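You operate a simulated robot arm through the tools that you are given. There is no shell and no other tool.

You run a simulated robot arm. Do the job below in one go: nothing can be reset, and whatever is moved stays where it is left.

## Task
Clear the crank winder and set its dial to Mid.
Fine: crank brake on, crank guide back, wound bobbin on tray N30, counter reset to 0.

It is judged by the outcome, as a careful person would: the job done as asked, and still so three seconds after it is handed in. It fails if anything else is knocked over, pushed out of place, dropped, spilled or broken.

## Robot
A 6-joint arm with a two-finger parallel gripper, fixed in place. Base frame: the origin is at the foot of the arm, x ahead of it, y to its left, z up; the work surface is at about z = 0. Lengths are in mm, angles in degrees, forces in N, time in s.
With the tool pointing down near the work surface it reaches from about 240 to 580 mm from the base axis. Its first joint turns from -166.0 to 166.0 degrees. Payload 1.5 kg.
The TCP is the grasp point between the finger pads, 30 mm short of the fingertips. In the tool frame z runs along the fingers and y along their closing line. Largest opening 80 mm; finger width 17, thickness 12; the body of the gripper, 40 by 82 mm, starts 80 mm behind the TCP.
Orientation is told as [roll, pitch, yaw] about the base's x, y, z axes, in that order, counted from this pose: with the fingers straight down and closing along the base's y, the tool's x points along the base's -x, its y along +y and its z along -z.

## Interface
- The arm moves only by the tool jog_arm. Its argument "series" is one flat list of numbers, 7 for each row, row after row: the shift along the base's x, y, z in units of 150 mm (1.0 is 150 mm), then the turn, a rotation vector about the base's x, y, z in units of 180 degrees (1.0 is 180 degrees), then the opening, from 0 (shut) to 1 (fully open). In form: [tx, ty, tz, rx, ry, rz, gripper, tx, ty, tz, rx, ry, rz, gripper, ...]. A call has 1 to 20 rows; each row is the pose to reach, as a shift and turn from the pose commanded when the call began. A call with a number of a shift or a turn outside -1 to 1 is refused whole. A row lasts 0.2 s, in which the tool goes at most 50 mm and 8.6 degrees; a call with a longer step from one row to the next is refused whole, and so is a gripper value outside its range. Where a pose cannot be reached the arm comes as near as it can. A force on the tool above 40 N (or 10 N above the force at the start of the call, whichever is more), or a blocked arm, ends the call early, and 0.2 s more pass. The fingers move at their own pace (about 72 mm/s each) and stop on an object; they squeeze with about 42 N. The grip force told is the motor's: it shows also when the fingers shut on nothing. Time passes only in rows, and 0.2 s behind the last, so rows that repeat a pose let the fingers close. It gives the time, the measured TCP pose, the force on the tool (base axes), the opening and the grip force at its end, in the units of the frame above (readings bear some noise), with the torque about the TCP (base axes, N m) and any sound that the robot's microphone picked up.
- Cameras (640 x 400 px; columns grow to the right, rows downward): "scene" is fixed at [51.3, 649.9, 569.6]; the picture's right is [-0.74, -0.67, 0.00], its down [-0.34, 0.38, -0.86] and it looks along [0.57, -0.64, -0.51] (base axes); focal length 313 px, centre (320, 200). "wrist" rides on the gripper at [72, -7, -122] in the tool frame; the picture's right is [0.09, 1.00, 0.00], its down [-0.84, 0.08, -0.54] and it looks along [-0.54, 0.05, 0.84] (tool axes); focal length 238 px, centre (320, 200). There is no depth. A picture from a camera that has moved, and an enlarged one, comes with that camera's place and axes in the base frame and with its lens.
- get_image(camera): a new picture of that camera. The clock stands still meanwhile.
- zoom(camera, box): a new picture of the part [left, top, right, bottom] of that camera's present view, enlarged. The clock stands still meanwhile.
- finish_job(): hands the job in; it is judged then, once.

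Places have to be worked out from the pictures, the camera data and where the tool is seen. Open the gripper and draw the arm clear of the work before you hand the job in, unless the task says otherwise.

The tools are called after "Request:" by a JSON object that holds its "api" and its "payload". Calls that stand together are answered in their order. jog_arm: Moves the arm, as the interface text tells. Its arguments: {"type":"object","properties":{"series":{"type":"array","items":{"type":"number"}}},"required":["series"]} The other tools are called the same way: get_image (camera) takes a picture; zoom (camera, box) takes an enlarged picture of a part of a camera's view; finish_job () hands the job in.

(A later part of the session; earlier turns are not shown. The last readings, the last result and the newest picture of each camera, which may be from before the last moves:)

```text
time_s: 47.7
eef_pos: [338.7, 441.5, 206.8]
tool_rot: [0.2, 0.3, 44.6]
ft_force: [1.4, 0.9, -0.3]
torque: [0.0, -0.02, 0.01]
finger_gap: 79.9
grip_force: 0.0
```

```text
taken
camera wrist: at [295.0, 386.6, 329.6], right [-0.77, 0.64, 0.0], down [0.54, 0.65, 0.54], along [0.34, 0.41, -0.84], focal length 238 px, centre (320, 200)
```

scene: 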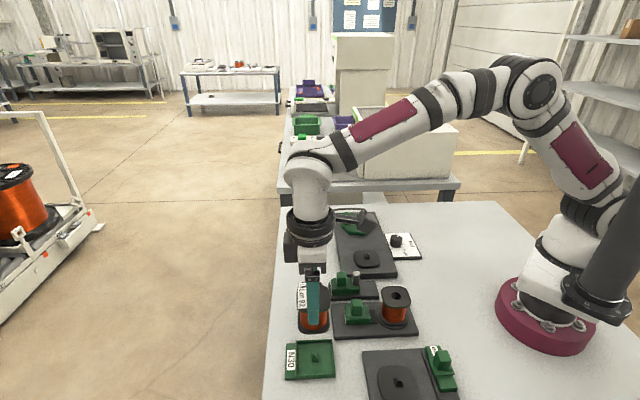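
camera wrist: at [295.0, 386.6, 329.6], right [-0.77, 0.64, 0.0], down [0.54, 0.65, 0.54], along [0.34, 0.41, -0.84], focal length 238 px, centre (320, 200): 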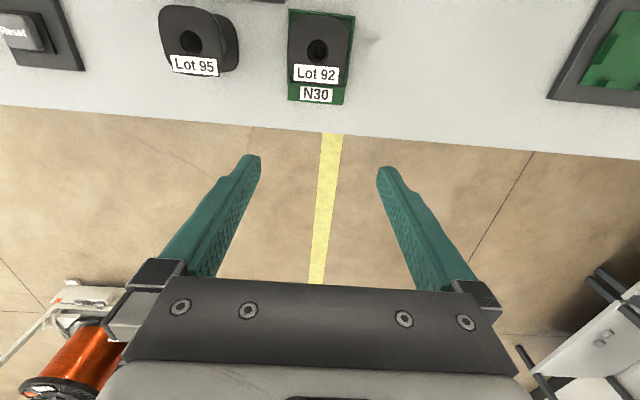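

Request:
{"api": "zoom", "payload": {"camera": "wrist", "box": [275, 0, 365, 110]}}

Request:
{"api": "zoom", "payload": {"camera": "wrist", "box": [300, 30, 336, 66]}}

```text
3.64 times, centred on (320, 55) of wrist
camera zoom: at [295.0, 386.6, 329.6], right [-0.77, 0.64, 0.0], down [0.54, 0.65, 0.54], along [0.34, 0.41, -0.84], focal length 867 px, centre (320, 727)
```

zoom: 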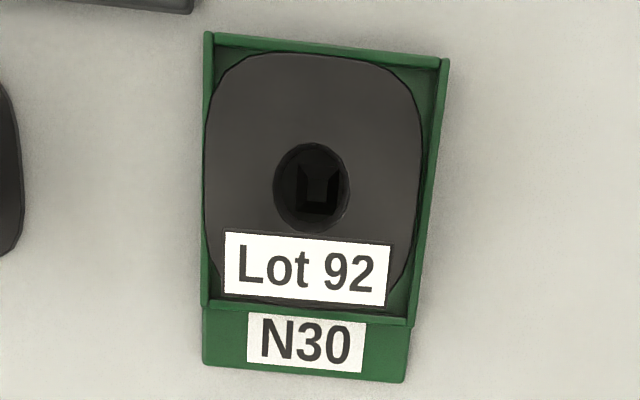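

```text
11.11 times, centred on (318, 48) of wrist
camera zoom: at [295.0, 386.6, 329.6], right [-0.77, 0.64, 0.0], down [0.54, 0.65, 0.54], along [0.34, 0.41, -0.84], focal length 2648 px, centre (342, 1889)
```

zoom: 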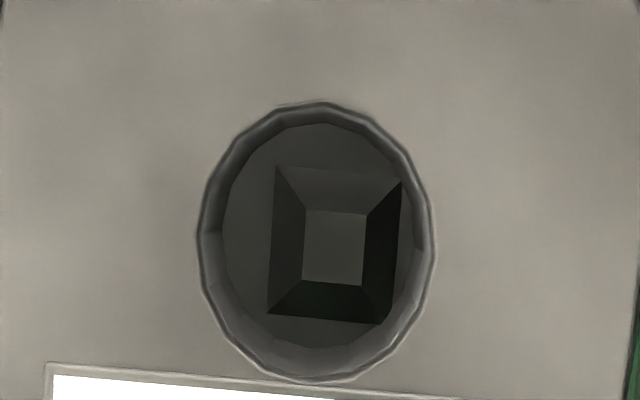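

Through the hole I can see the tray post inside, with the bobbin around it about 1.5 mm off-centre and practically seated. A gentle press on the flange with the fingers 20 mm apart will ensure it's fully down, so I'll position above it first.

Request:
{"api": "jog_arm", "payload": {"series": [-0.1, -0.13, 0, 0, 0, 0, 0.6, -0.2, -0.26, -0.1, 0, 0, 0, 0.25, -0.27, -0.36, -0.3, 0, 0, 0, 0.25, -0.27, -0.36, -0.5, 0, 0, 0, 0.25, -0.27, -0.36, -0.65, 0, 0, 0, 0.25]}}

Request:
{"api": "get_image", "payload": {"camera": "wrist"}}

Request:
{"api": "zoom", "payload": {"camera": "scene", "box": [280, 300, 350, 388]}}

```text
time_s: 48.9
eef_pos: [300.1, 388.5, 110.6]
tool_rot: [0.2, 0.1, 44.8]
ft_force: [-0.7, -0.4, 0.0]
torque: [-0.01, 0.0, 0.0]
finger_gap: 20.0
grip_force: 0.1
```

```text
taken
camera wrist: at [253.9, 333.7, 232.2], right [-0.77, 0.64, 0.0], down [0.54, 0.64, 0.54], along [0.34, 0.42, -0.84], focal length 238 px, centre (320, 200)
```

wrist: 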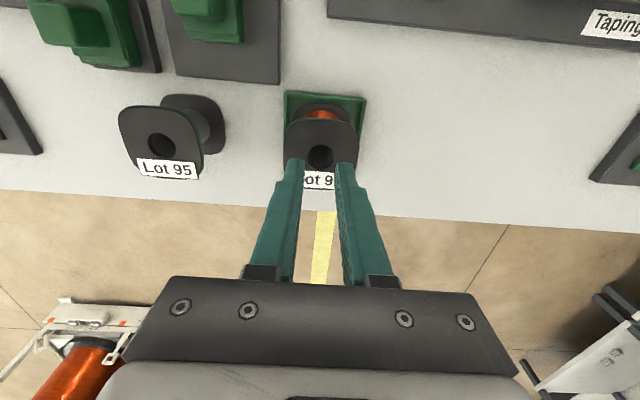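

```text
4.55 times, centred on (315, 344) of scene
camera zoom: at [51.3, 649.9, 569.6], right [-0.74, -0.67, 0.0], down [-0.34, 0.38, -0.86], along [0.57, -0.64, -0.51], focal length 1424 px, centre (343, -454)
```

zoom: 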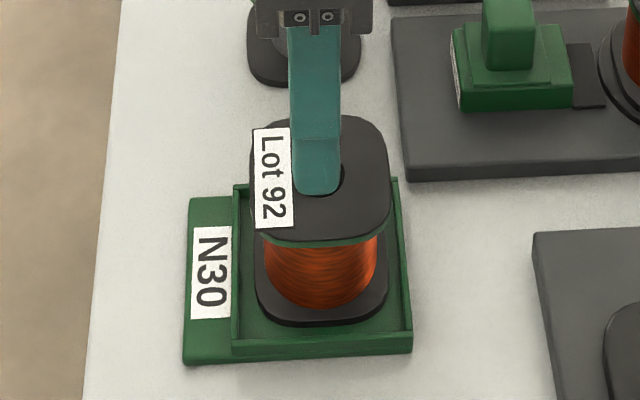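

Fingers are centred over the hole, straddling it. I'll lower in small steps until light contact.

Request:
{"api": "jog_arm", "payload": {"series": [-0.006, -0.006, -0.04, 0, 0, 0, 0.25, -0.006, -0.006, -0.07, 0, 0, 0, 0.25, -0.006, -0.006, -0.085, 0, 0, 0, 0.25, -0.006, -0.006, -0.1, 0, 0, 0, 0.25]}}

```text
time_s: 49.9
eef_pos: [299.3, 387.6, 95.6]
tool_rot: [0.3, 0.1, 44.8]
ft_force: [1.2, 0.5, -0.4]
torque: [-0.02, -0.03, 0.0]
finger_gap: 20.0
grip_force: 0.1
```

Request:
{"api": "jog_arm", "payload": {"series": [0, 0, -0.007, 0, 0, 0, 0.25, 0, 0, -0.014, 0, 0, 0, 0.25]}}

```text
time_s: 50.5
eef_pos: [299.5, 384.8, 94.3]
tool_rot: [0.1, 0.1, 44.8]
ft_force: [0.1, -0.1, 4.2]
torque: [-0.02, -0.05, 0.03]
finger_gap: 20.0
grip_force: 0.0
```

Contact at TCP z≈94, so the flange top is at about 64. I'll press about 1.5 mm more and see if it yields.

Request:
{"api": "jog_arm", "payload": {"series": [0, 0, -0.006, 0, 0, 0, 0.25, 0, 0, -0.012, 0, 0, 0, 0.25]}}

Request:
{"api": "zoom", "payload": {"camera": "scene", "box": [280, 310, 350, 388]}}

```text
time_s: 51.3
eef_pos: [299.5, 385.9, 94.3]
tool_rot: [0.3, 0.0, 44.8]
ft_force: [-1.2, -1.3, 5.4]
torque: [-0.1, -0.02, -0.03]
finger_gap: 19.9
grip_force: 0.0
stopped in row 2: the force on the tool passed its limit at 42 N (the readings are from after the stop); the commanded pose is now the measured one
```

```text
5.13 times, centred on (315, 349) of scene
camera zoom: at [51.3, 649.9, 569.6], right [-0.74, -0.67, 0.0], down [-0.34, 0.38, -0.86], along [0.57, -0.64, -0.51], focal length 1607 px, centre (346, -564)
```

zoom: 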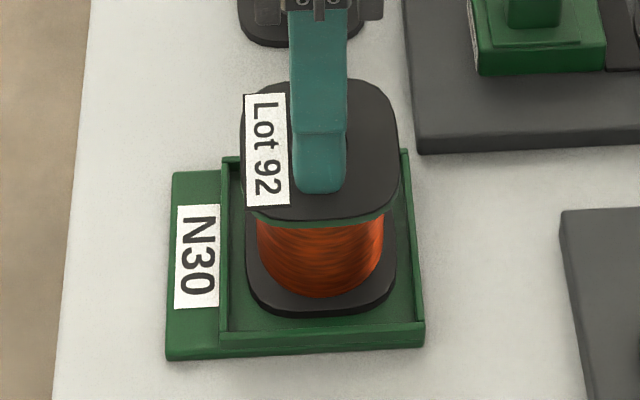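

The bobbin takes over 40 N without moving, so it's fully seated. I'll lift away and head toward the reset button with the fingers closed.

Request:
{"api": "jog_arm", "payload": {"series": [0, 0, 0.1, 0, 0, 0, 0.25, 0, 0, 0.35, 0, 0, 0, 0.25, 0, 0, 0.6, 0, 0, 0, 0.1, 0.2, -0.2, 0.6, 0, 0, 0, 0, 0.4, -0.4, 0.6, 0, 0, 0, 0, 0.6, -0.6, 0.6, 0, 0, 0, 0, 0.8, -0.8, 0.6, 0, 0, 0, 0, 0.95, -0.95, 0.6, 0, 0, 0, 0]}}

Request:
{"api": "get_image", "payload": {"camera": "wrist"}}

Request:
{"api": "zoom", "payload": {"camera": "scene", "box": [280, 330, 360, 390]}}

```text
time_s: 53.1
eef_pos: [442.1, 244.3, 185.0]
tool_rot: [0.1, 0.1, 44.8]
ft_force: [0.7, -0.1, 0.0]
torque: [0.0, -0.02, -0.02]
finger_gap: 0.2
grip_force: 21.4
```

```text
taken
camera wrist: at [396.7, 189.4, 306.4], right [-0.77, 0.64, 0.0], down [0.54, 0.64, 0.54], along [0.34, 0.42, -0.84], focal length 238 px, centre (320, 200)
```

wrist: 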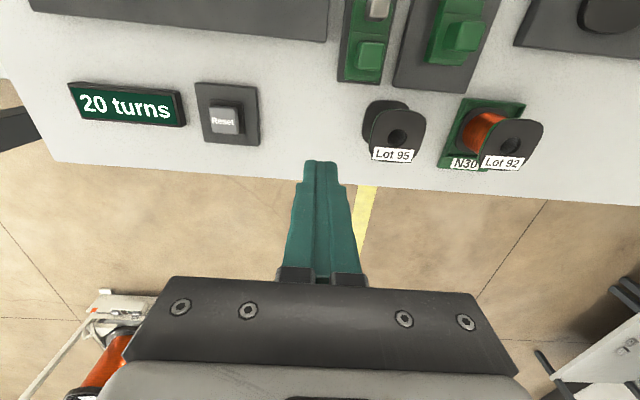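

```text
6.67 times, centred on (320, 360) of scene
camera zoom: at [51.3, 649.9, 569.6], right [-0.74, -0.67, 0.0], down [-0.34, 0.38, -0.86], along [0.57, -0.64, -0.51], focal length 2089 px, centre (320, -867)
```

zoom: 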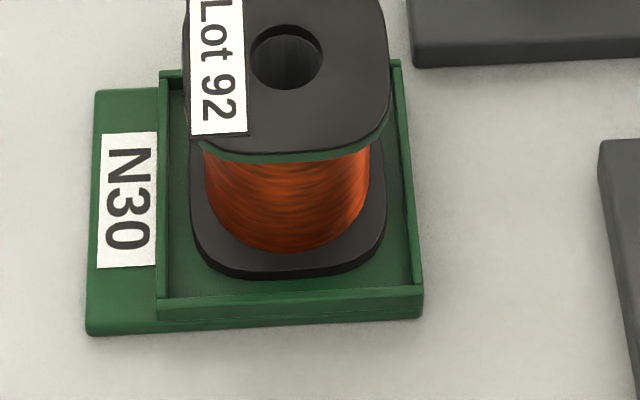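

The tray hasn't moved and the bobbin sits properly. I'll locate the reset button precisely.

Request:
{"api": "zoom", "payload": {"camera": "wrist", "box": [185, 70, 275, 160]}}

```text
4.44 times, centred on (230, 115) of wrist
camera zoom: at [396.7, 189.4, 306.4], right [-0.77, 0.64, 0.0], down [0.54, 0.64, 0.54], along [0.34, 0.42, -0.84], focal length 1059 px, centre (720, 578)
```

zoom: 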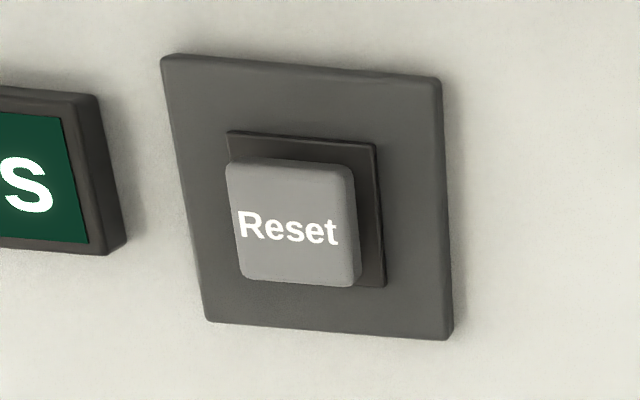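

The reset cap is at about (528.5,174) with its top near z≈25. I'll move above it and descend partway to check.

Request:
{"api": "jog_arm", "payload": {"series": [0.19, -0.155, 0, 0, 0, 0, 0, 0.38, -0.31, 0, 0, 0, 0, 0, 0.576, -0.469, 0, 0, 0, 0, 0, 0.576, -0.469, -0.25, 0, 0, 0, 0, 0.576, -0.469, -0.5, 0, 0, 0, 0, 0.576, -0.469, -0.6, 0, 0, 0, 0]}}

Request:
{"api": "get_image", "payload": {"camera": "wrist"}}

Request:
{"api": "zoom", "payload": {"camera": "scene", "box": [275, 200, 355, 270]}}

```text
time_s: 54.5
eef_pos: [527.9, 174.7, 94.6]
tool_rot: [0.3, 0.0, 44.8]
ft_force: [0.7, -0.2, -0.6]
torque: [0.01, 0.03, 0.02]
finger_gap: 0.0
grip_force: 21.4
```

```text
taken
camera wrist: at [482.9, 120.6, 215.2], right [-0.77, 0.64, 0.0], down [0.54, 0.64, 0.54], along [0.35, 0.42, -0.84], focal length 238 px, centre (320, 200)
```

wrist: 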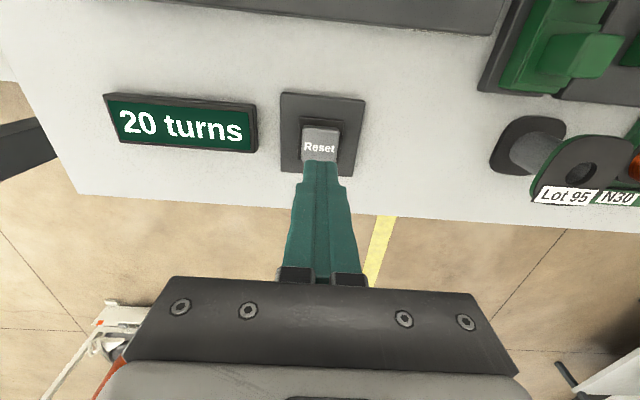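

```text
5.71 times, centred on (315, 235) of scene
camera zoom: at [51.3, 649.9, 569.6], right [-0.74, -0.67, 0.0], down [-0.34, 0.38, -0.86], along [0.57, -0.64, -0.51], focal length 1790 px, centre (349, 0)
```

zoom: 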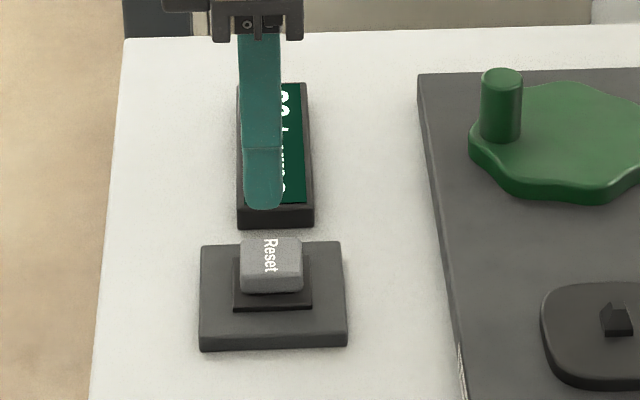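

The fingertip axis is about 4 mm too far out in u, so I'll correct that and lower to just above the cap.

Request:
{"api": "jog_arm", "payload": {"series": [-0.02, -0.02, -0.05, 0, 0, 0, 0, -0.02, -0.02, -0.15, 0, 0, 0, 0, -0.02, -0.02, -0.2, 0, 0, 0, 0]}}

Request:
{"api": "zoom", "payload": {"camera": "scene", "box": [275, 200, 355, 270]}}

Request:
{"api": "zoom", "payload": {"camera": "wrist", "box": [270, 90, 370, 180]}}

```text
time_s: 55.3
eef_pos: [525.0, 172.1, 63.4]
tool_rot: [0.2, 0.0, 44.9]
ft_force: [-0.1, 1.1, 1.3]
torque: [-0.01, -0.02, 0.0]
finger_gap: 0.0
grip_force: 21.1
```

```text
5.71 times, centred on (315, 235) of scene
camera zoom: at [51.3, 649.9, 569.6], right [-0.74, -0.67, 0.0], down [-0.34, 0.38, -0.86], along [0.57, -0.64, -0.51], focal length 1790 px, centre (349, 0)
```

zoom: 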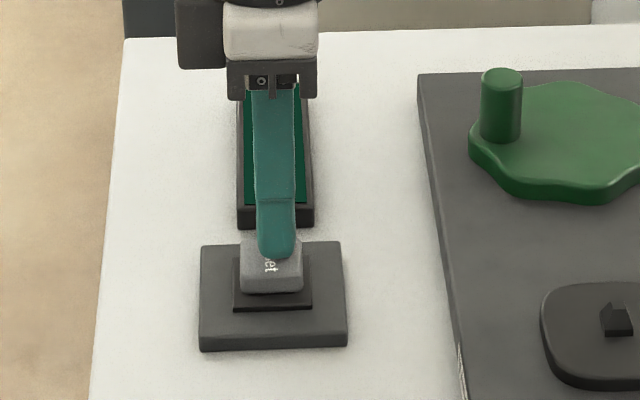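

```text
4.44 times, centred on (320, 135) of wrist
camera zoom: at [479.8, 116.0, 185.3], right [-0.77, 0.64, 0.0], down [0.54, 0.64, 0.54], along [0.35, 0.42, -0.84], focal length 1059 px, centre (320, 489)
```

zoom: 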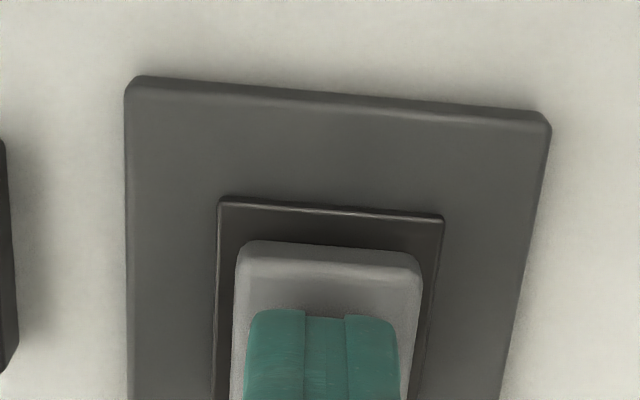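

The fingertips are right over the cap. I'll press down in small steps, watching the force and the display.

Request:
{"api": "jog_arm", "payload": {"series": [0, 0, -0.012, 0, 0, 0, 0, 0, 0, -0.024, 0, 0, 0, 0, 0, 0, -0.036, 0, 0, 0, 0]}}

```text
time_s: 56.1
eef_pos: [526.4, 169.9, 58.4]
tool_rot: [0.1, 0.0, 44.7]
ft_force: [-0.7, -0.3, 0.4]
torque: [-0.02, 0.01, -0.01]
finger_gap: 0.0
grip_force: 21.6
```

Request:
{"api": "jog_arm", "payload": {"series": [0, 0, -0.01, 0, 0, 0, 0, 0, 0, -0.02, 0, 0, 0, 0, 0, 0, -0.03, 0, 0, 0, 0]}}

Request:
{"api": "zoom", "payload": {"camera": "scene", "box": [275, 200, 355, 270]}}

```text
time_s: 56.9
eef_pos: [524.7, 170.5, 54.6]
tool_rot: [0.2, 0.0, 44.8]
ft_force: [1.4, 0.8, 2.6]
torque: [-0.02, -0.03, 0.03]
finger_gap: 0.2
grip_force: 21.2
heard: click
```

```text
5.71 times, centred on (315, 235) of scene
camera zoom: at [51.3, 649.9, 569.6], right [-0.74, -0.67, 0.0], down [-0.34, 0.38, -0.86], along [0.57, -0.64, -0.51], focal length 1790 px, centre (349, 0)
```

zoom: 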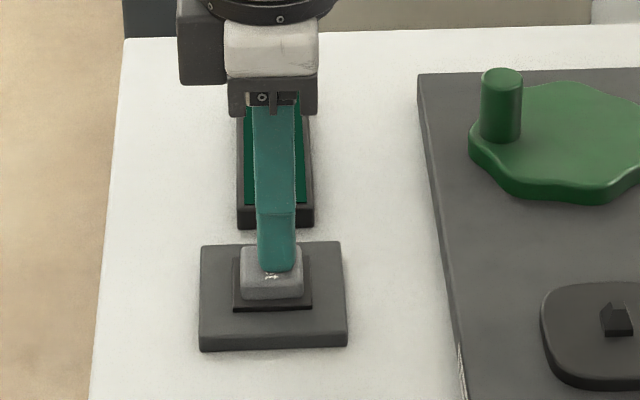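

I heard a click, so the button was pressed. I'll lift off and check the display.

Request:
{"api": "jog_arm", "payload": {"series": [0, 0, 0.05, 0, 0, 0, 0, 0, 0, 0.2, 0, 0, 0, 0, 0, 0, 0.5, 0, 0, 0, 0, 0, 0, 0.8, 0, 0, 0, 0]}}

Request:
{"api": "get_image", "payload": {"camera": "wrist"}}

Request:
{"api": "zoom", "payload": {"camera": "scene", "box": [275, 200, 355, 270]}}

```text
time_s: 57.9
eef_pos: [521.8, 169.3, 174.8]
tool_rot: [0.3, 0.0, 44.8]
ft_force: [0.2, 0.9, 0.1]
torque: [0.04, 0.0, -0.01]
finger_gap: 0.0
grip_force: 20.9
```

```text
taken
camera wrist: at [476.5, 114.0, 297.6], right [-0.77, 0.64, 0.0], down [0.54, 0.64, 0.54], along [0.34, 0.42, -0.84], focal length 238 px, centre (320, 200)
```

wrist: 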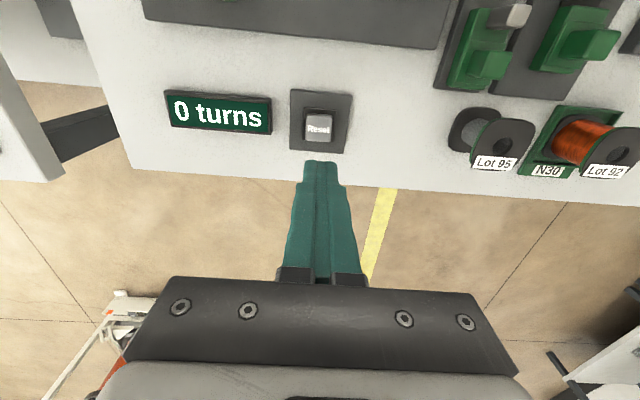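

```text
5.71 times, centred on (315, 235) of scene
camera zoom: at [51.3, 649.9, 569.6], right [-0.74, -0.67, 0.0], down [-0.34, 0.38, -0.86], along [0.57, -0.64, -0.51], focal length 1790 px, centre (349, 0)
```

zoom: 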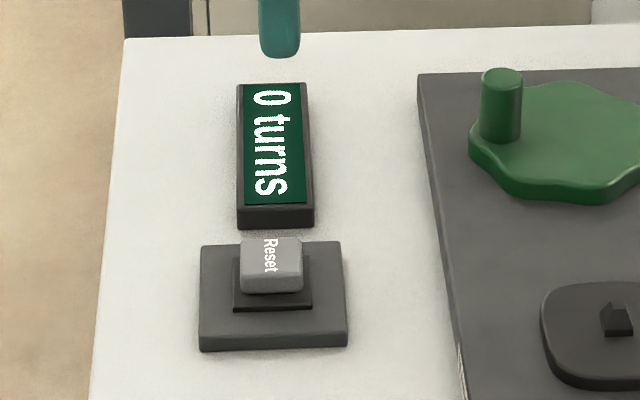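

The counter shows 0 turns. Last is the dial, with its knob near (361,-11), so I'll fly over it and open the gripper.

Request:
{"api": "jog_arm", "payload": {"series": [-0.2, -0.2, 0, 0, 0, 0, 0.2, -0.4, -0.4, 0, 0, 0, 0, 0.6, -0.6, -0.6, 0, 0, 0, 0, 1, -0.8, -0.8, 0, 0, 0, 0, 1, -1.0, -1.0, 0, 0, 0, 0, 1]}}

Request:
{"api": "jog_arm", "payload": {"series": [-0.07, -0.2, 0, 0, 0, 0, 1]}}

Request:
{"api": "get_image", "payload": {"camera": "wrist"}}

Request:
{"api": "zoom", "payload": {"camera": "scene", "box": [375, 215, 435, 265]}}

```text
time_s: 59.1
eef_pos: [374.8, 22.5, 173.2]
tool_rot: [0.2, -0.1, 44.9]
ft_force: [-0.6, 0.7, 0.2]
torque: [-0.02, -0.02, -0.01]
finger_gap: 79.8
grip_force: 0.0
```

```text
time_s: 59.5
eef_pos: [362.8, -10.0, 175.3]
tool_rot: [0.1, 0.0, 44.8]
ft_force: [-0.2, -0.7, 0.9]
torque: [-0.01, -0.02, 0.04]
finger_gap: 79.9
grip_force: 0.0
```

```text
taken
camera wrist: at [316.5, -64.5, 296.9], right [-0.77, 0.64, 0.0], down [0.54, 0.64, 0.54], along [0.35, 0.42, -0.84], focal length 238 px, centre (320, 200)
```

wrist: 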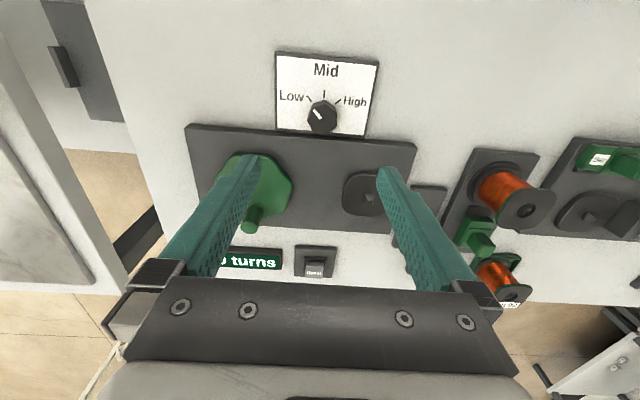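

```text
8.00 times, centred on (405, 240) of scene
camera zoom: at [51.3, 649.9, 569.6], right [-0.74, -0.67, 0.0], down [-0.34, 0.38, -0.86], along [0.57, -0.64, -0.51], focal length 2507 px, centre (-360, -120)
```

zoom: 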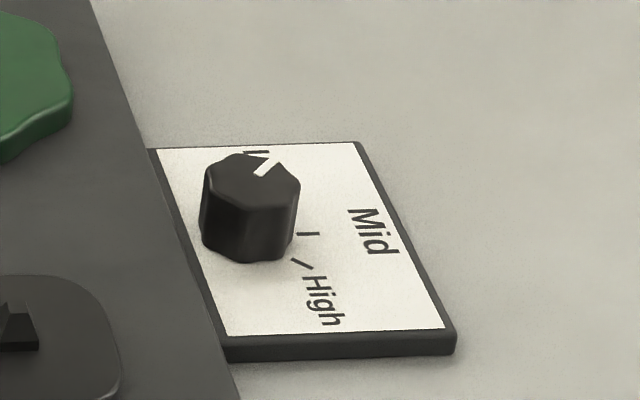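

Request:
{"api": "zoom", "payload": {"camera": "wrist", "box": [270, 45, 385, 145]}}

Request:
{"api": "zoom", "payload": {"camera": "wrist", "box": [298, 85, 348, 140]}}

```text
4.00 times, centred on (328, 95) of wrist
camera zoom: at [316.5, -64.5, 296.9], right [-0.77, 0.64, 0.0], down [0.54, 0.64, 0.54], along [0.35, 0.42, -0.84], focal length 953 px, centre (290, 620)
```

zoom: 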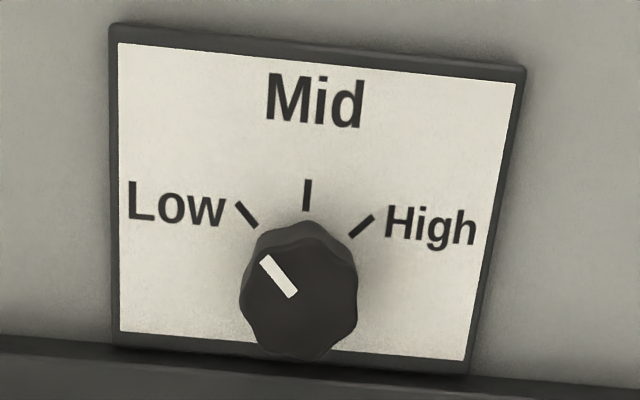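

```text
7.27 times, centred on (323, 112) of wrist
camera zoom: at [316.5, -64.5, 296.9], right [-0.77, 0.64, 0.0], down [0.54, 0.64, 0.54], along [0.35, 0.42, -0.84], focal length 1734 px, centre (298, 836)
```

zoom: 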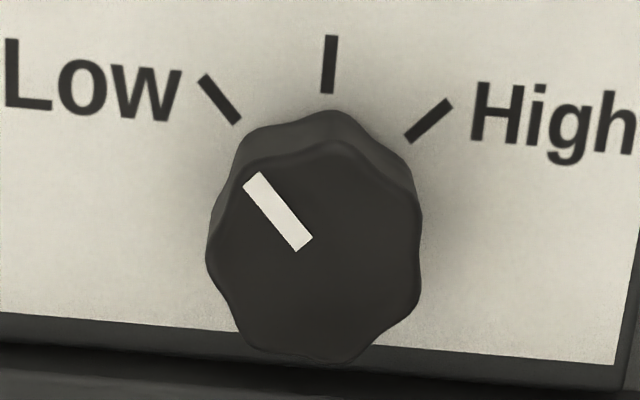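

The dial is clear: the pointer is exactly at Low, and Mid is about 44° clockwise. The knob is about 35 mm across and 5 mm toward -u of my axis. I'll correct and descend partway to refine.

Request:
{"api": "jog_arm", "payload": {"series": [-0.015, -0.008, -0.2, 0, 0, 0, 1, -0.033, -0.016, -0.4, 0, 0, 0, 1, -0.033, -0.016, -0.6, 0, 0, 0, 1]}}

Request:
{"api": "zoom", "payload": {"camera": "wrist", "box": [240, 80, 400, 200]}}

Request:
{"api": "zoom", "payload": {"camera": "scene", "box": [360, 200, 440, 270]}}

```text
time_s: 60.3
eef_pos: [358.5, -11.1, 84.7]
tool_rot: [0.2, 0.1, 44.8]
ft_force: [0.0, -0.2, 0.5]
torque: [0.02, 0.01, -0.01]
finger_gap: 79.9
grip_force: 0.0
```

```text
3.33 times, centred on (320, 140) of wrist
camera zoom: at [312.9, -66.2, 206.1], right [-0.77, 0.64, 0.0], down [0.54, 0.64, 0.54], along [0.35, 0.42, -0.84], focal length 794 px, centre (320, 400)
```

zoom: 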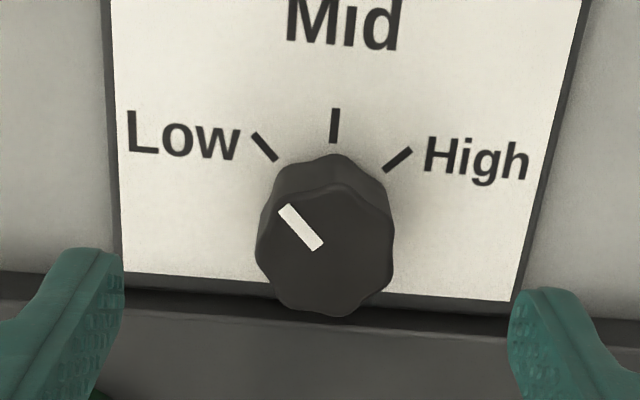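

```text
5.71 times, centred on (400, 235) of scene
camera zoom: at [51.3, 649.9, 569.6], right [-0.74, -0.67, 0.0], down [-0.34, 0.38, -0.86], along [0.57, -0.64, -0.51], focal length 1790 px, centre (-137, 0)
```

zoom: 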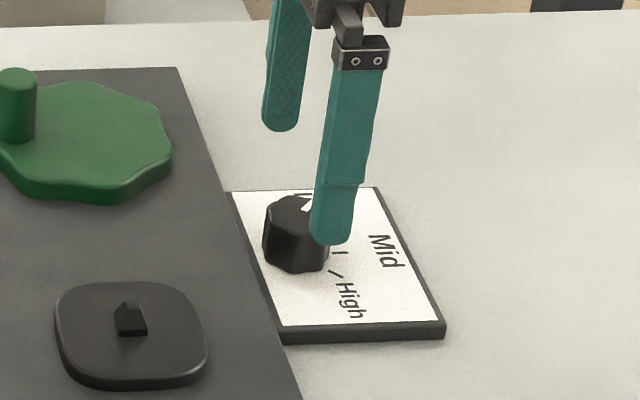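

Well aligned, within 1 mm. I'll lower to z≈47 (fingertips at ~17, above both plates) and close on the knob.

Request:
{"api": "jog_arm", "payload": {"series": [-0.003, 0.0, -0.1, 0, 0, 0, 1, -0.003, 0.0, -0.2, 0, 0, 0, 1, -0.003, 0.0, -0.25, 0, 0, 0, 1, -0.003, 0.0, -0.25, 0, 0, 0, 0.6, -0.003, 0, -0.25, 0, 0, 0, 0.3, -0.003, 0, -0.25, 0, 0, 0, 0.2, -0.003, 0, -0.25, 0, 0, 0, 0.2]}}

Request:
{"api": "zoom", "payload": {"camera": "wrist", "box": [240, 80, 400, 200]}}

Request:
{"api": "zoom", "payload": {"camera": "scene", "box": [360, 200, 440, 270]}}

```text
time_s: 61.9
eef_pos: [358.1, -10.1, 45.2]
tool_rot: [0.3, 0.0, 44.8]
ft_force: [-3.2, 6.7, -8.1]
torque: [-0.17, -0.49, -0.01]
finger_gap: 31.3
grip_force: 40.6
```

```text
3.33 times, centred on (320, 140) of wrist
camera zoom: at [312.4, -64.7, 166.5], right [-0.77, 0.64, 0.0], down [0.54, 0.64, 0.54], along [0.34, 0.42, -0.84], focal length 794 px, centre (320, 400)
```

zoom: 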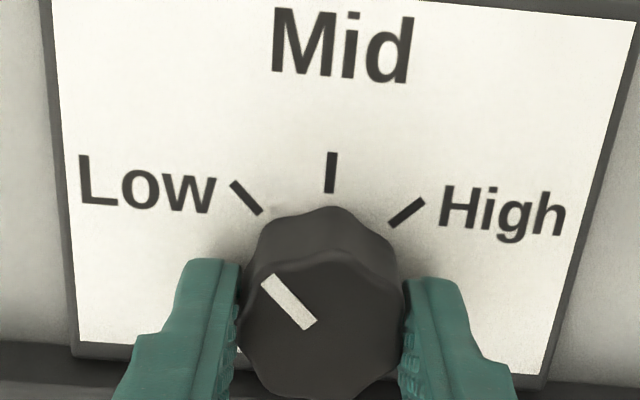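

```text
5.71 times, centred on (400, 235) of scene
camera zoom: at [51.3, 649.9, 569.6], right [-0.74, -0.67, 0.0], down [-0.34, 0.38, -0.86], along [0.57, -0.64, -0.51], focal length 1790 px, centre (-137, 0)
```

zoom: 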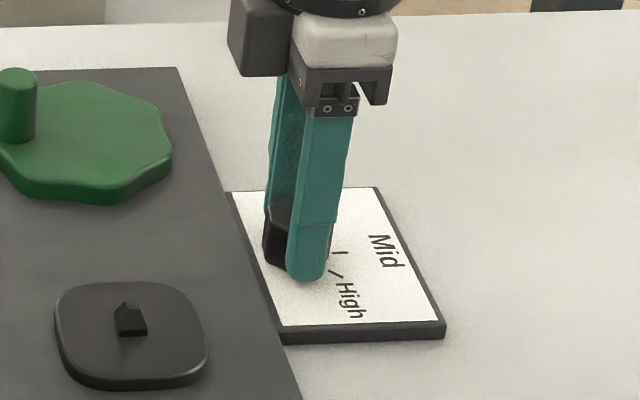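

Good grip on the knob with low side load. I'll turn clockwise seen from above (negative z), first about 22°, watching the forces.

Request:
{"api": "jog_arm", "payload": {"series": [0, 0, 0, 0, 0, -0.03, 0.2, 0, 0, 0, 0, 0, -0.06, 0.2, 0, 0, 0, 0, 0, -0.09, 0.2, 0, 0, 0, 0, 0, -0.12, 0.2]}}

Request:
{"api": "zoom", "payload": {"camera": "wrist", "box": [240, 80, 400, 200]}}

```text
time_s: 62.5
eef_pos: [359.6, -9.3, 45.4]
tool_rot: [0.4, 0.1, 36.1]
ft_force: [-0.2, 5.9, -3.2]
torque: [-0.52, -0.19, -0.01]
finger_gap: 31.3
grip_force: 39.7
stopped in row 2: the force on the tool passed its limit at 43 N (the readings are from after the stop); the commanded pose is now the measured one
```

```text
3.33 times, centred on (320, 140) of wrist
camera zoom: at [304.9, -57.6, 166.6], right [-0.66, 0.75, 0.01], down [0.63, 0.55, 0.54], along [0.4, 0.36, -0.84], focal length 794 px, centre (320, 400)
```

zoom: 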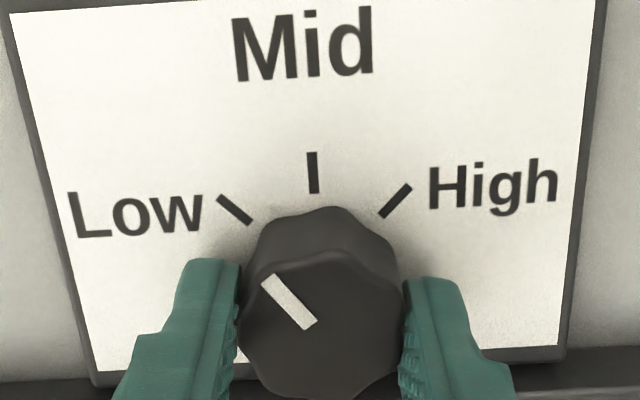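

The knob turns with the fingers (8.7° so far). The stop came from a transient side force, and it's relieved now, so I'll continue in smaller increments.

Request:
{"api": "jog_arm", "payload": {"series": [0, 0, 0, 0, 0, -0.02, 0.2, 0, 0, 0, 0, 0, -0.04, 0.2, 0, 0, 0, 0, 0, -0.06, 0.2]}}

```text
time_s: 63.2
eef_pos: [358.8, -10.7, 44.5]
tool_rot: [0.3, 0.0, 25.3]
ft_force: [14.9, -10.0, -20.6]
torque: [-0.86, -0.48, 0.04]
finger_gap: 31.3
grip_force: 40.4
```

Request:
{"api": "jog_arm", "payload": {"series": [0.006, -0.004, -0.008, 0, 0, -0.02, 0.2, 0.006, -0.004, -0.008, 0, 0, -0.04, 0.2, 0.006, -0.004, -0.008, 0, 0, -0.06, 0.2]}}

Request:
{"api": "zoom", "payload": {"camera": "wrist", "box": [240, 80, 400, 200]}}

```text
time_s: 64.0
eef_pos: [358.4, -10.2, 44.7]
tool_rot: [0.4, 0.1, 14.4]
ft_force: [-6.4, 2.6, 24.2]
torque: [-0.36, -0.46, 0.0]
finger_gap: 31.5
grip_force: 40.3
```

```text
3.33 times, centred on (320, 140) of wrist
camera zoom: at [291.3, -35.0, 165.8], right [-0.34, 0.94, 0.01], down [0.79, 0.28, 0.54], along [0.51, 0.19, -0.84], focal length 794 px, centre (320, 400)
```

zoom: 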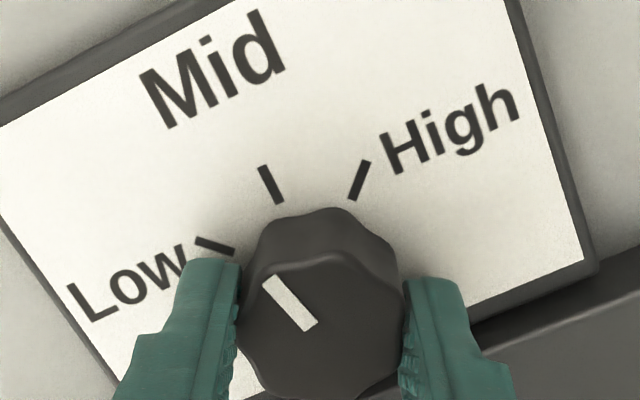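

30° turned, about 14° left. I'll continue with a slight upward correction.

Request:
{"api": "jog_arm", "payload": {"series": [-0.003, 0.001, 0.009, 0, 0, -0.02, 0.2, -0.003, 0.001, 0.009, 0, 0, -0.04, 0.2, -0.003, 0.001, 0.009, 0, 0, -0.06, 0.2]}}

Request:
{"api": "zoom", "payload": {"camera": "wrist", "box": [240, 80, 400, 200]}}

```text
time_s: 64.8
eef_pos: [358.7, -11.3, 45.8]
tool_rot: [0.5, 0.1, 3.6]
ft_force: [7.3, -7.7, -27.9]
torque: [-0.36, -0.21, 0.04]
finger_gap: 31.4
grip_force: 40.2
```

```text
3.33 times, centred on (320, 140) of wrist
camera zoom: at [287.4, -22.3, 166.8], right [-0.16, 0.99, 0.01], down [0.83, 0.13, 0.54], along [0.53, 0.09, -0.84], focal length 794 px, centre (320, 400)
```

zoom: 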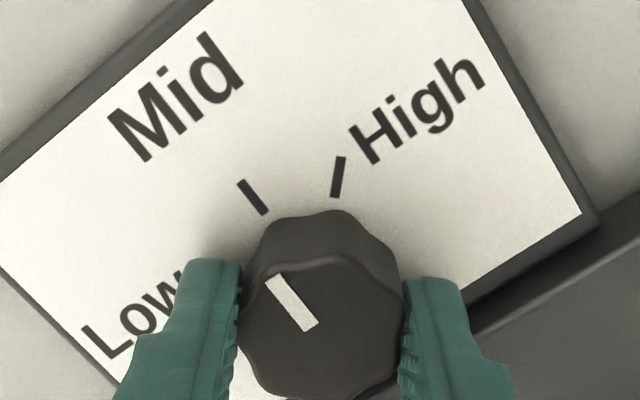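

The pointer now looks parallel to the Mid tick. I'll zoom in further to check before releasing.

Request:
{"api": "zoom", "payload": {"camera": "wrist", "box": [285, 115, 345, 190]}}

Request:
{"api": "zoom", "payload": {"camera": "scene", "box": [380, 220, 430, 260]}}

```text
5.33 times, centred on (315, 152) of wrist
camera zoom: at [287.4, -22.3, 166.8], right [-0.16, 0.99, 0.01], down [0.83, 0.13, 0.54], along [0.53, 0.09, -0.84], focal length 1271 px, centre (347, 453)
```

zoom: 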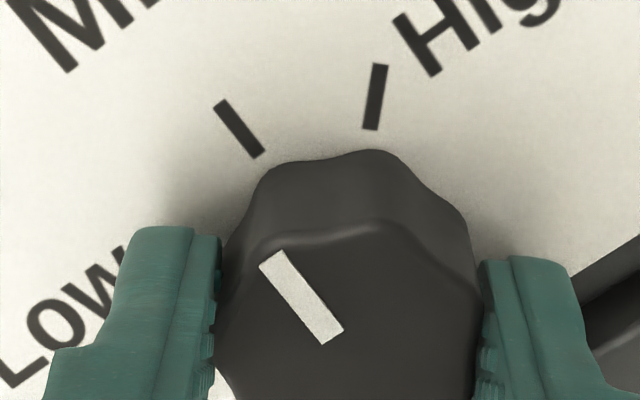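

```text
10.00 times, centred on (405, 240) of scene
camera zoom: at [51.3, 649.9, 569.6], right [-0.74, -0.67, 0.0], down [-0.34, 0.38, -0.86], along [0.57, -0.64, -0.51], focal length 3133 px, centre (-530, -200)
```

zoom: 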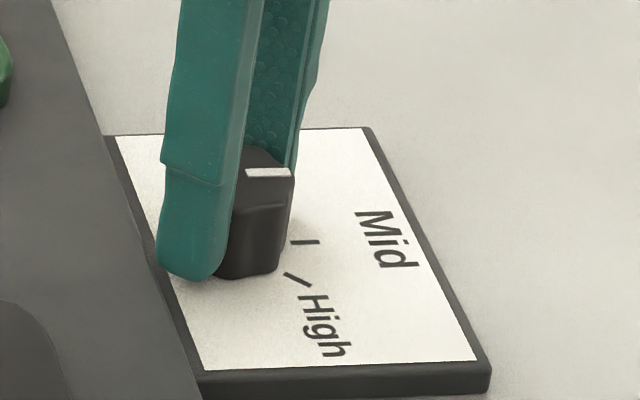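

The pointer and Mid tick are parallel in both views. I'll relieve the vertical load by lowering 2 mm, open slowly and lift.

Request:
{"api": "jog_arm", "payload": {"series": [0.002, -0.002, -0.013, 0, 0, 0, 0.2, 0.002, -0.002, -0.013, 0, 0, 0, 0.42, 0.002, -0.002, -0.013, 0, 0, 0, 0.5, 0.002, -0.002, -0.013, 0, 0, 0, 0.7, 0.002, -0.002, -0.013, 0, 0, 0, 0.9, 0.002, -0.002, -0.013, 0, 0, 0, 0.9]}}

Request:
{"api": "zoom", "payload": {"camera": "wrist", "box": [270, 100, 360, 190]}}

```text
time_s: 66.3
eef_pos: [358.8, -14.2, 42.9]
tool_rot: [0.1, 0.0, 3.8]
ft_force: [-4.5, -35.3, 4.2]
torque: [-0.81, 0.13, -0.02]
finger_gap: 40.5
grip_force: 0.1
stopped in row 6: the force on the tool passed its limit at 40 N (the readings are from after the stop); the commanded pose is now the measured one
```

```text
4.44 times, centred on (315, 145) of wrist
camera zoom: at [287.8, -24.8, 165.1], right [-0.16, 0.99, 0.0], down [0.83, 0.13, 0.54], along [0.53, 0.09, -0.84], focal length 1059 px, centre (342, 444)
```

zoom: 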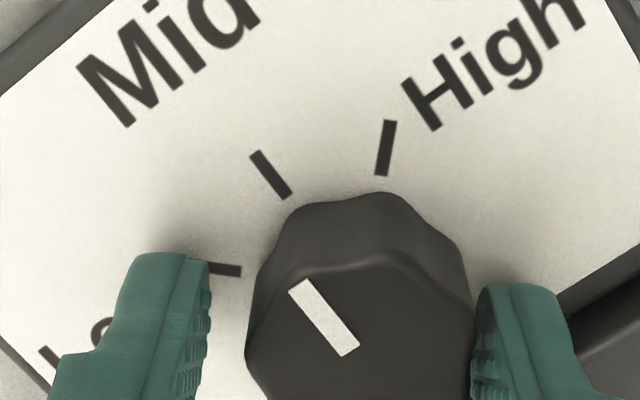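

The right finger met the crank plate's edge while opening because I had lowered too much. The knob is still aligned with Mid. I'll hold this opening, rise 6 mm clear of the plate, then recentre slightly.

Request:
{"api": "jog_arm", "payload": {"series": [0, 0, 0.015, 0, 0, 0, 0.49, 0, 0, 0.03, 0, 0, 0, 0.49, 0, 0, 0.04, 0, 0, 0, 0.49]}}

Request:
{"api": "zoom", "payload": {"camera": "wrist", "box": [270, 100, 360, 190]}}

Request:
{"api": "zoom", "payload": {"camera": "scene", "box": [360, 205, 440, 265]}}

```text
time_s: 67.1
eef_pos: [359.1, -12.7, 48.6]
tool_rot: [0.3, 0.1, 3.7]
ft_force: [-5.9, -2.3, -6.0]
torque: [-0.3, 0.26, 0.2]
finger_gap: 36.7
grip_force: 0.2
```

```text
4.44 times, centred on (315, 145) of wrist
camera zoom: at [288.4, -24.0, 170.9], right [-0.16, 0.99, 0.01], down [0.83, 0.13, 0.54], along [0.53, 0.09, -0.84], focal length 1059 px, centre (342, 444)
```

zoom: 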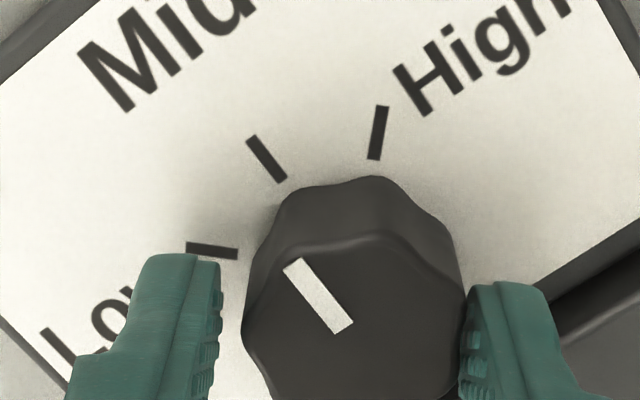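

```text
6.67 times, centred on (400, 235) of scene
camera zoom: at [51.3, 649.9, 569.6], right [-0.74, -0.67, 0.0], down [-0.34, 0.38, -0.86], along [0.57, -0.64, -0.51], focal length 2089 px, centre (-213, -33)
```

zoom: 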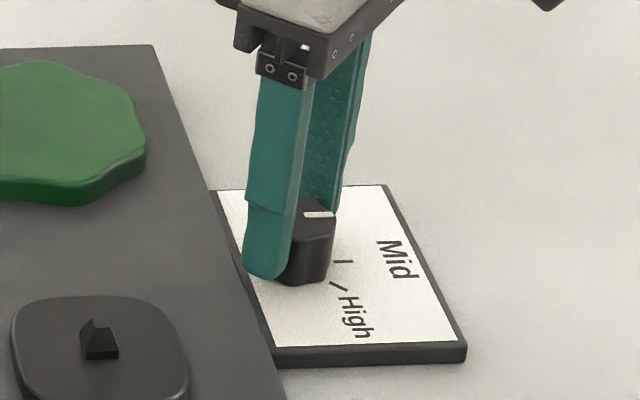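

Forces are low now. I'll shift 1.5 mm right to centre around the knob, then lift straight up before opening fully.

Request:
{"api": "jog_arm", "payload": {"series": [0, 0.01, 0, 0, 0, 0, 0.5, 0, 0.01, 0.03, 0, 0, 0, 0.5, 0, 0.01, 0.08, 0, 0, 0, 0.55, 0, 0.01, 0.2, 0, 0, 0, 0.7, 0, 0.01, 0.4, 0, 0, 0, 1, 0, 0.01, 0.7, 0, 0, 0, 1]}}

Request:
{"api": "get_image", "payload": {"camera": "wrist"}}

Request:
{"api": "zoom", "payload": {"camera": "scene", "box": [360, 205, 440, 265]}}

```text
time_s: 68.5
eef_pos: [358.6, -8.8, 155.8]
tool_rot: [0.3, 0.2, 3.8]
ft_force: [0.4, 0.0, 0.2]
torque: [0.01, 0.02, -0.01]
finger_gap: 80.1
grip_force: 0.1
```

```text
taken
camera wrist: at [288.1, -20.6, 277.9], right [-0.16, 0.99, 0.01], down [0.83, 0.13, 0.54], along [0.53, 0.09, -0.84], focal length 238 px, centre (320, 200)
```

wrist: 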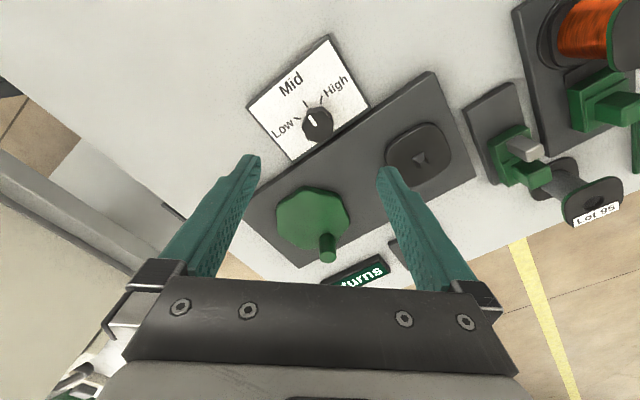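

```text
6.67 times, centred on (400, 235) of scene
camera zoom: at [51.3, 649.9, 569.6], right [-0.74, -0.67, 0.0], down [-0.34, 0.38, -0.86], along [0.57, -0.64, -0.51], focal length 2089 px, centre (-213, -33)
```

zoom: 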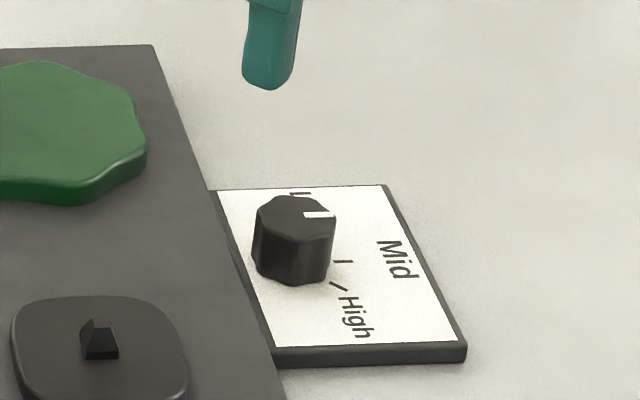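

Request:
{"api": "zoom", "payload": {"camera": "wrist", "box": [265, 70, 365, 160]}}

Request:
{"api": "zoom", "payload": {"camera": "scene", "box": [270, 190, 470, 390]}}

```text
4.44 times, centred on (315, 115) of wrist
camera zoom: at [288.1, -20.6, 277.9], right [-0.16, 0.99, 0.01], down [0.83, 0.13, 0.54], along [0.53, 0.09, -0.84], focal length 1059 px, centre (342, 578)
```

zoom: 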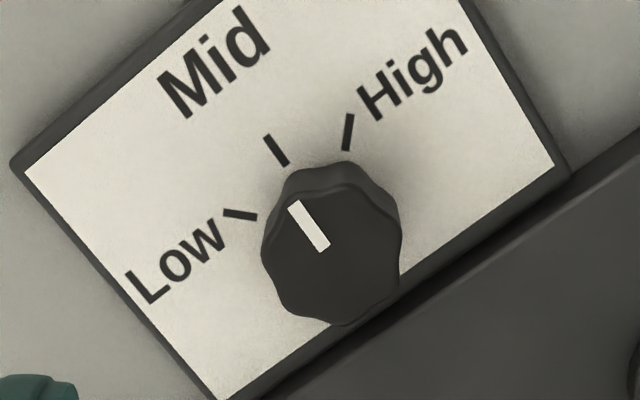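

```text
2.00 times, centred on (370, 290) of scene
camera zoom: at [51.3, 649.9, 569.6], right [-0.74, -0.67, 0.0], down [-0.34, 0.38, -0.86], along [0.57, -0.64, -0.51], focal length 627 px, centre (220, 20)
```

zoom: 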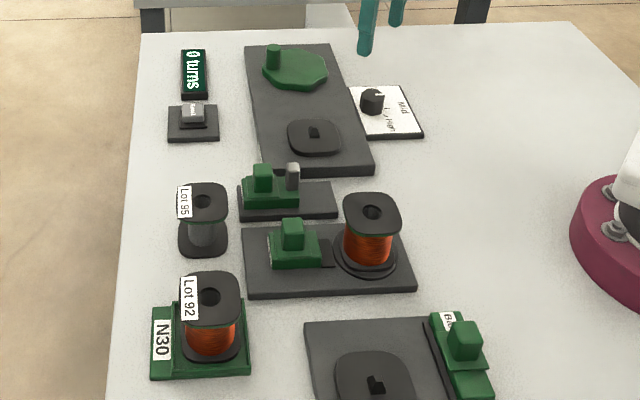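

The dial reads Mid, the counter 0, and the bobbin is in N30. To be sure about the slides, I'll try to read the small labels on their outer faces with an extreme zoom.

Request:
{"api": "zoom", "payload": {"camera": "scene", "box": [344, 276, 356, 298]}}

Request:
{"api": "zoom", "payload": {"camera": "scene", "box": [350, 300, 364, 326]}}

Request:
{"api": "zoom", "payload": {"camera": "scene", "box": [345, 290, 405, 335]}}

```text
16.00 times, centred on (350, 287) of scene
camera zoom: at [51.3, 649.9, 569.6], right [-0.74, -0.67, 0.0], down [-0.34, 0.38, -0.86], along [0.57, -0.64, -0.51], focal length 5013 px, centre (-160, -1192)
```

zoom: 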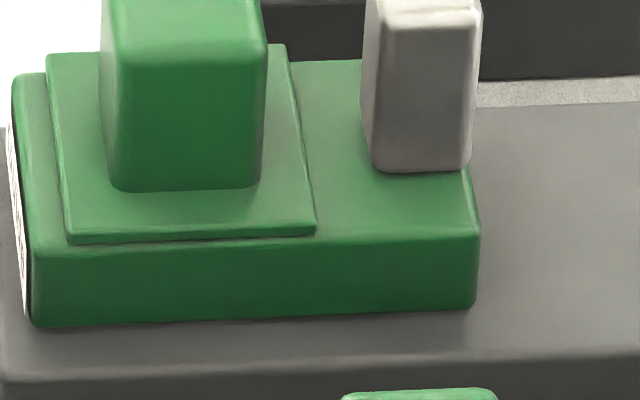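

```text
15.38 times, centred on (357, 313) of scene
camera zoom: at [51.3, 649.9, 569.6], right [-0.74, -0.67, 0.0], down [-0.34, 0.38, -0.86], along [0.57, -0.64, -0.51], focal length 4820 px, centre (-249, -1538)
```

zoom: 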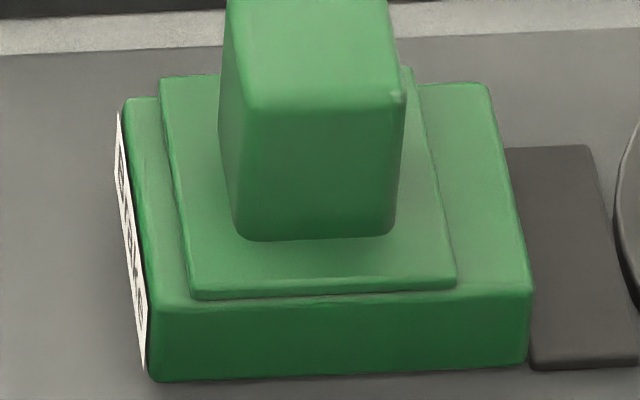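

```text
8.89 times, centred on (375, 312) of scene
camera zoom: at [51.3, 649.9, 569.6], right [-0.74, -0.67, 0.0], down [-0.34, 0.38, -0.86], along [0.57, -0.64, -0.51], focal length 2785 px, centre (-169, -800)
```

zoom: 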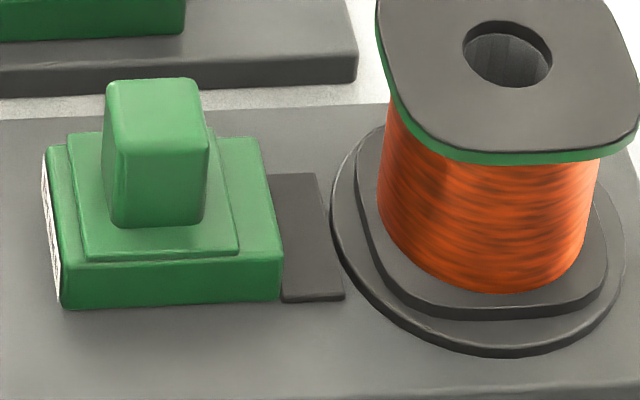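

The labels are too grazing to read from the scene camera. The brake hasn't sprung back and is at its hard stop. For certainty I'll fly high, turn the wrist camera to the outer side and read the labels.

Request:
{"api": "jog_arm", "payload": {"series": [0, 0, 0.15, 0, 0, -0.043, 0.5, 0, 0.1, 0.3, 0, 0, -0.086, 0, 0, 0.2, 0.3, 0, 0, -0.13, 0, 0, 0.3, 0.3, 0, 0, -0.173, 0, 0, 0.4, 0.3, 0, 0, -0.216, 0, 0, 0.5, 0.3, 0, 0, -0.26, 0, 0, 0.6, 0.3, 0, 0, -0.303, 0, 0, 0.7, 0.3, 0, 0, -0.346, 0, 0, 0.8, 0.3, 0, 0, -0.39, 0, 0, 0.9, 0.3, 0, 0, -0.433, 0, 0, 1.0, 0.3, 0, 0, -0.476, 0, 0, 1.0, 0.3, 0, 0, -0.52, 0]}}

Request:
{"api": "jog_arm", "payload": {"series": [0.07, 0.25, 0, 0, 0, 0, 0, 0.14, 0.5, 0, 0, 0, 0, 0, 0.21, 0.75, 0, 0, 0, 0, 0, 0.28, 1.0, 0, 0, 0, 0, 0, 0.28, 1.0, -0.25, 0, 0, 0, 0, 0.28, 1.0, -0.45, 0, 0, 0, 0]}}

Request:
{"api": "get_image", "payload": {"camera": "wrist"}}

```text
time_s: 71.1
eef_pos: [358.8, 138.7, 198.0]
tool_rot: [0.3, 0.0, -90.0]
ft_force: [0.8, -0.5, 0.1]
torque: [-0.01, 0.01, -0.03]
finger_gap: 0.0
grip_force: 21.3
```

```text
time_s: 72.5
eef_pos: [400.9, 288.1, 133.7]
tool_rot: [0.2, 0.1, -89.9]
ft_force: [0.1, -0.8, 0.5]
torque: [0.03, 0.0, 0.02]
finger_gap: 0.1
grip_force: 21.5
```

```text
taken
camera wrist: at [393.9, 361.3, 255.6], right [1.0, 0.09, 0.01], down [0.08, -0.84, 0.54], along [0.05, -0.54, -0.84], focal length 238 px, centre (320, 200)
```

wrist: 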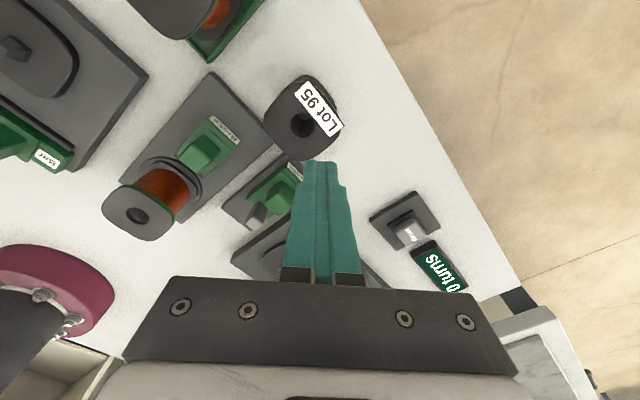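

The labels on the slides are visible now, so I'll zoom in on both.

Request:
{"api": "zoom", "payload": {"camera": "wrist", "box": [180, 105, 250, 175]}}

Request:
{"api": "zoom", "payload": {"camera": "wrist", "box": [235, 150, 305, 220]}}

Request:
{"api": "zoom", "payload": {"camera": "wrist", "box": [90, 60, 300, 250]}}

```text
5.71 times, centred on (215, 140) of wrist
camera zoom: at [393.9, 361.3, 255.6], right [1.0, 0.09, 0.01], down [0.08, -0.84, 0.54], along [0.05, -0.54, -0.84], focal length 1362 px, centre (920, 543)
```

zoom: 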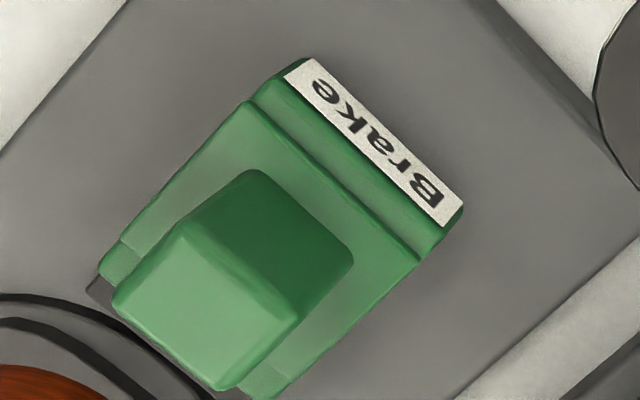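

```text
5.71 times, centred on (270, 185) of wrist
camera zoom: at [393.9, 361.3, 255.6], right [1.0, 0.09, 0.01], down [0.08, -0.84, 0.54], along [0.05, -0.54, -0.84], focal length 1362 px, centre (606, 286)
```

zoom: 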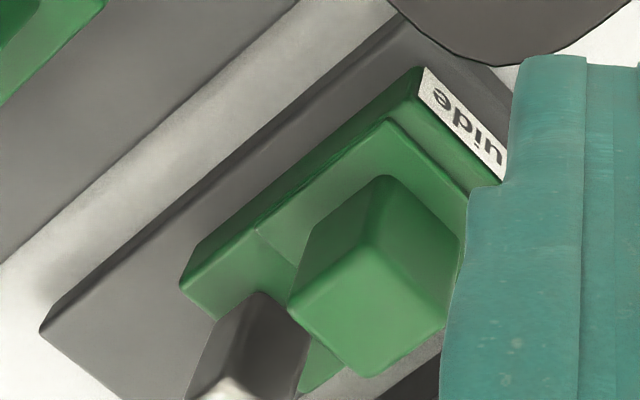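

```text
2.11 times, centred on (195, 155) of wrist
camera zoom: at [393.9, 361.3, 255.6], right [1.0, 0.09, 0.01], down [0.08, -0.84, 0.54], along [0.05, -0.54, -0.84], focal length 502 px, centre (583, 295)
```

zoom: 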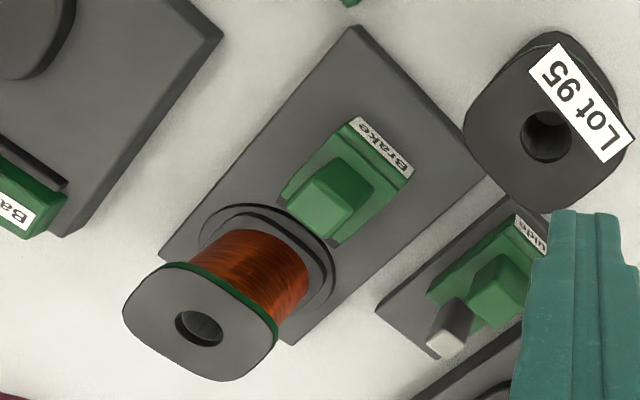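

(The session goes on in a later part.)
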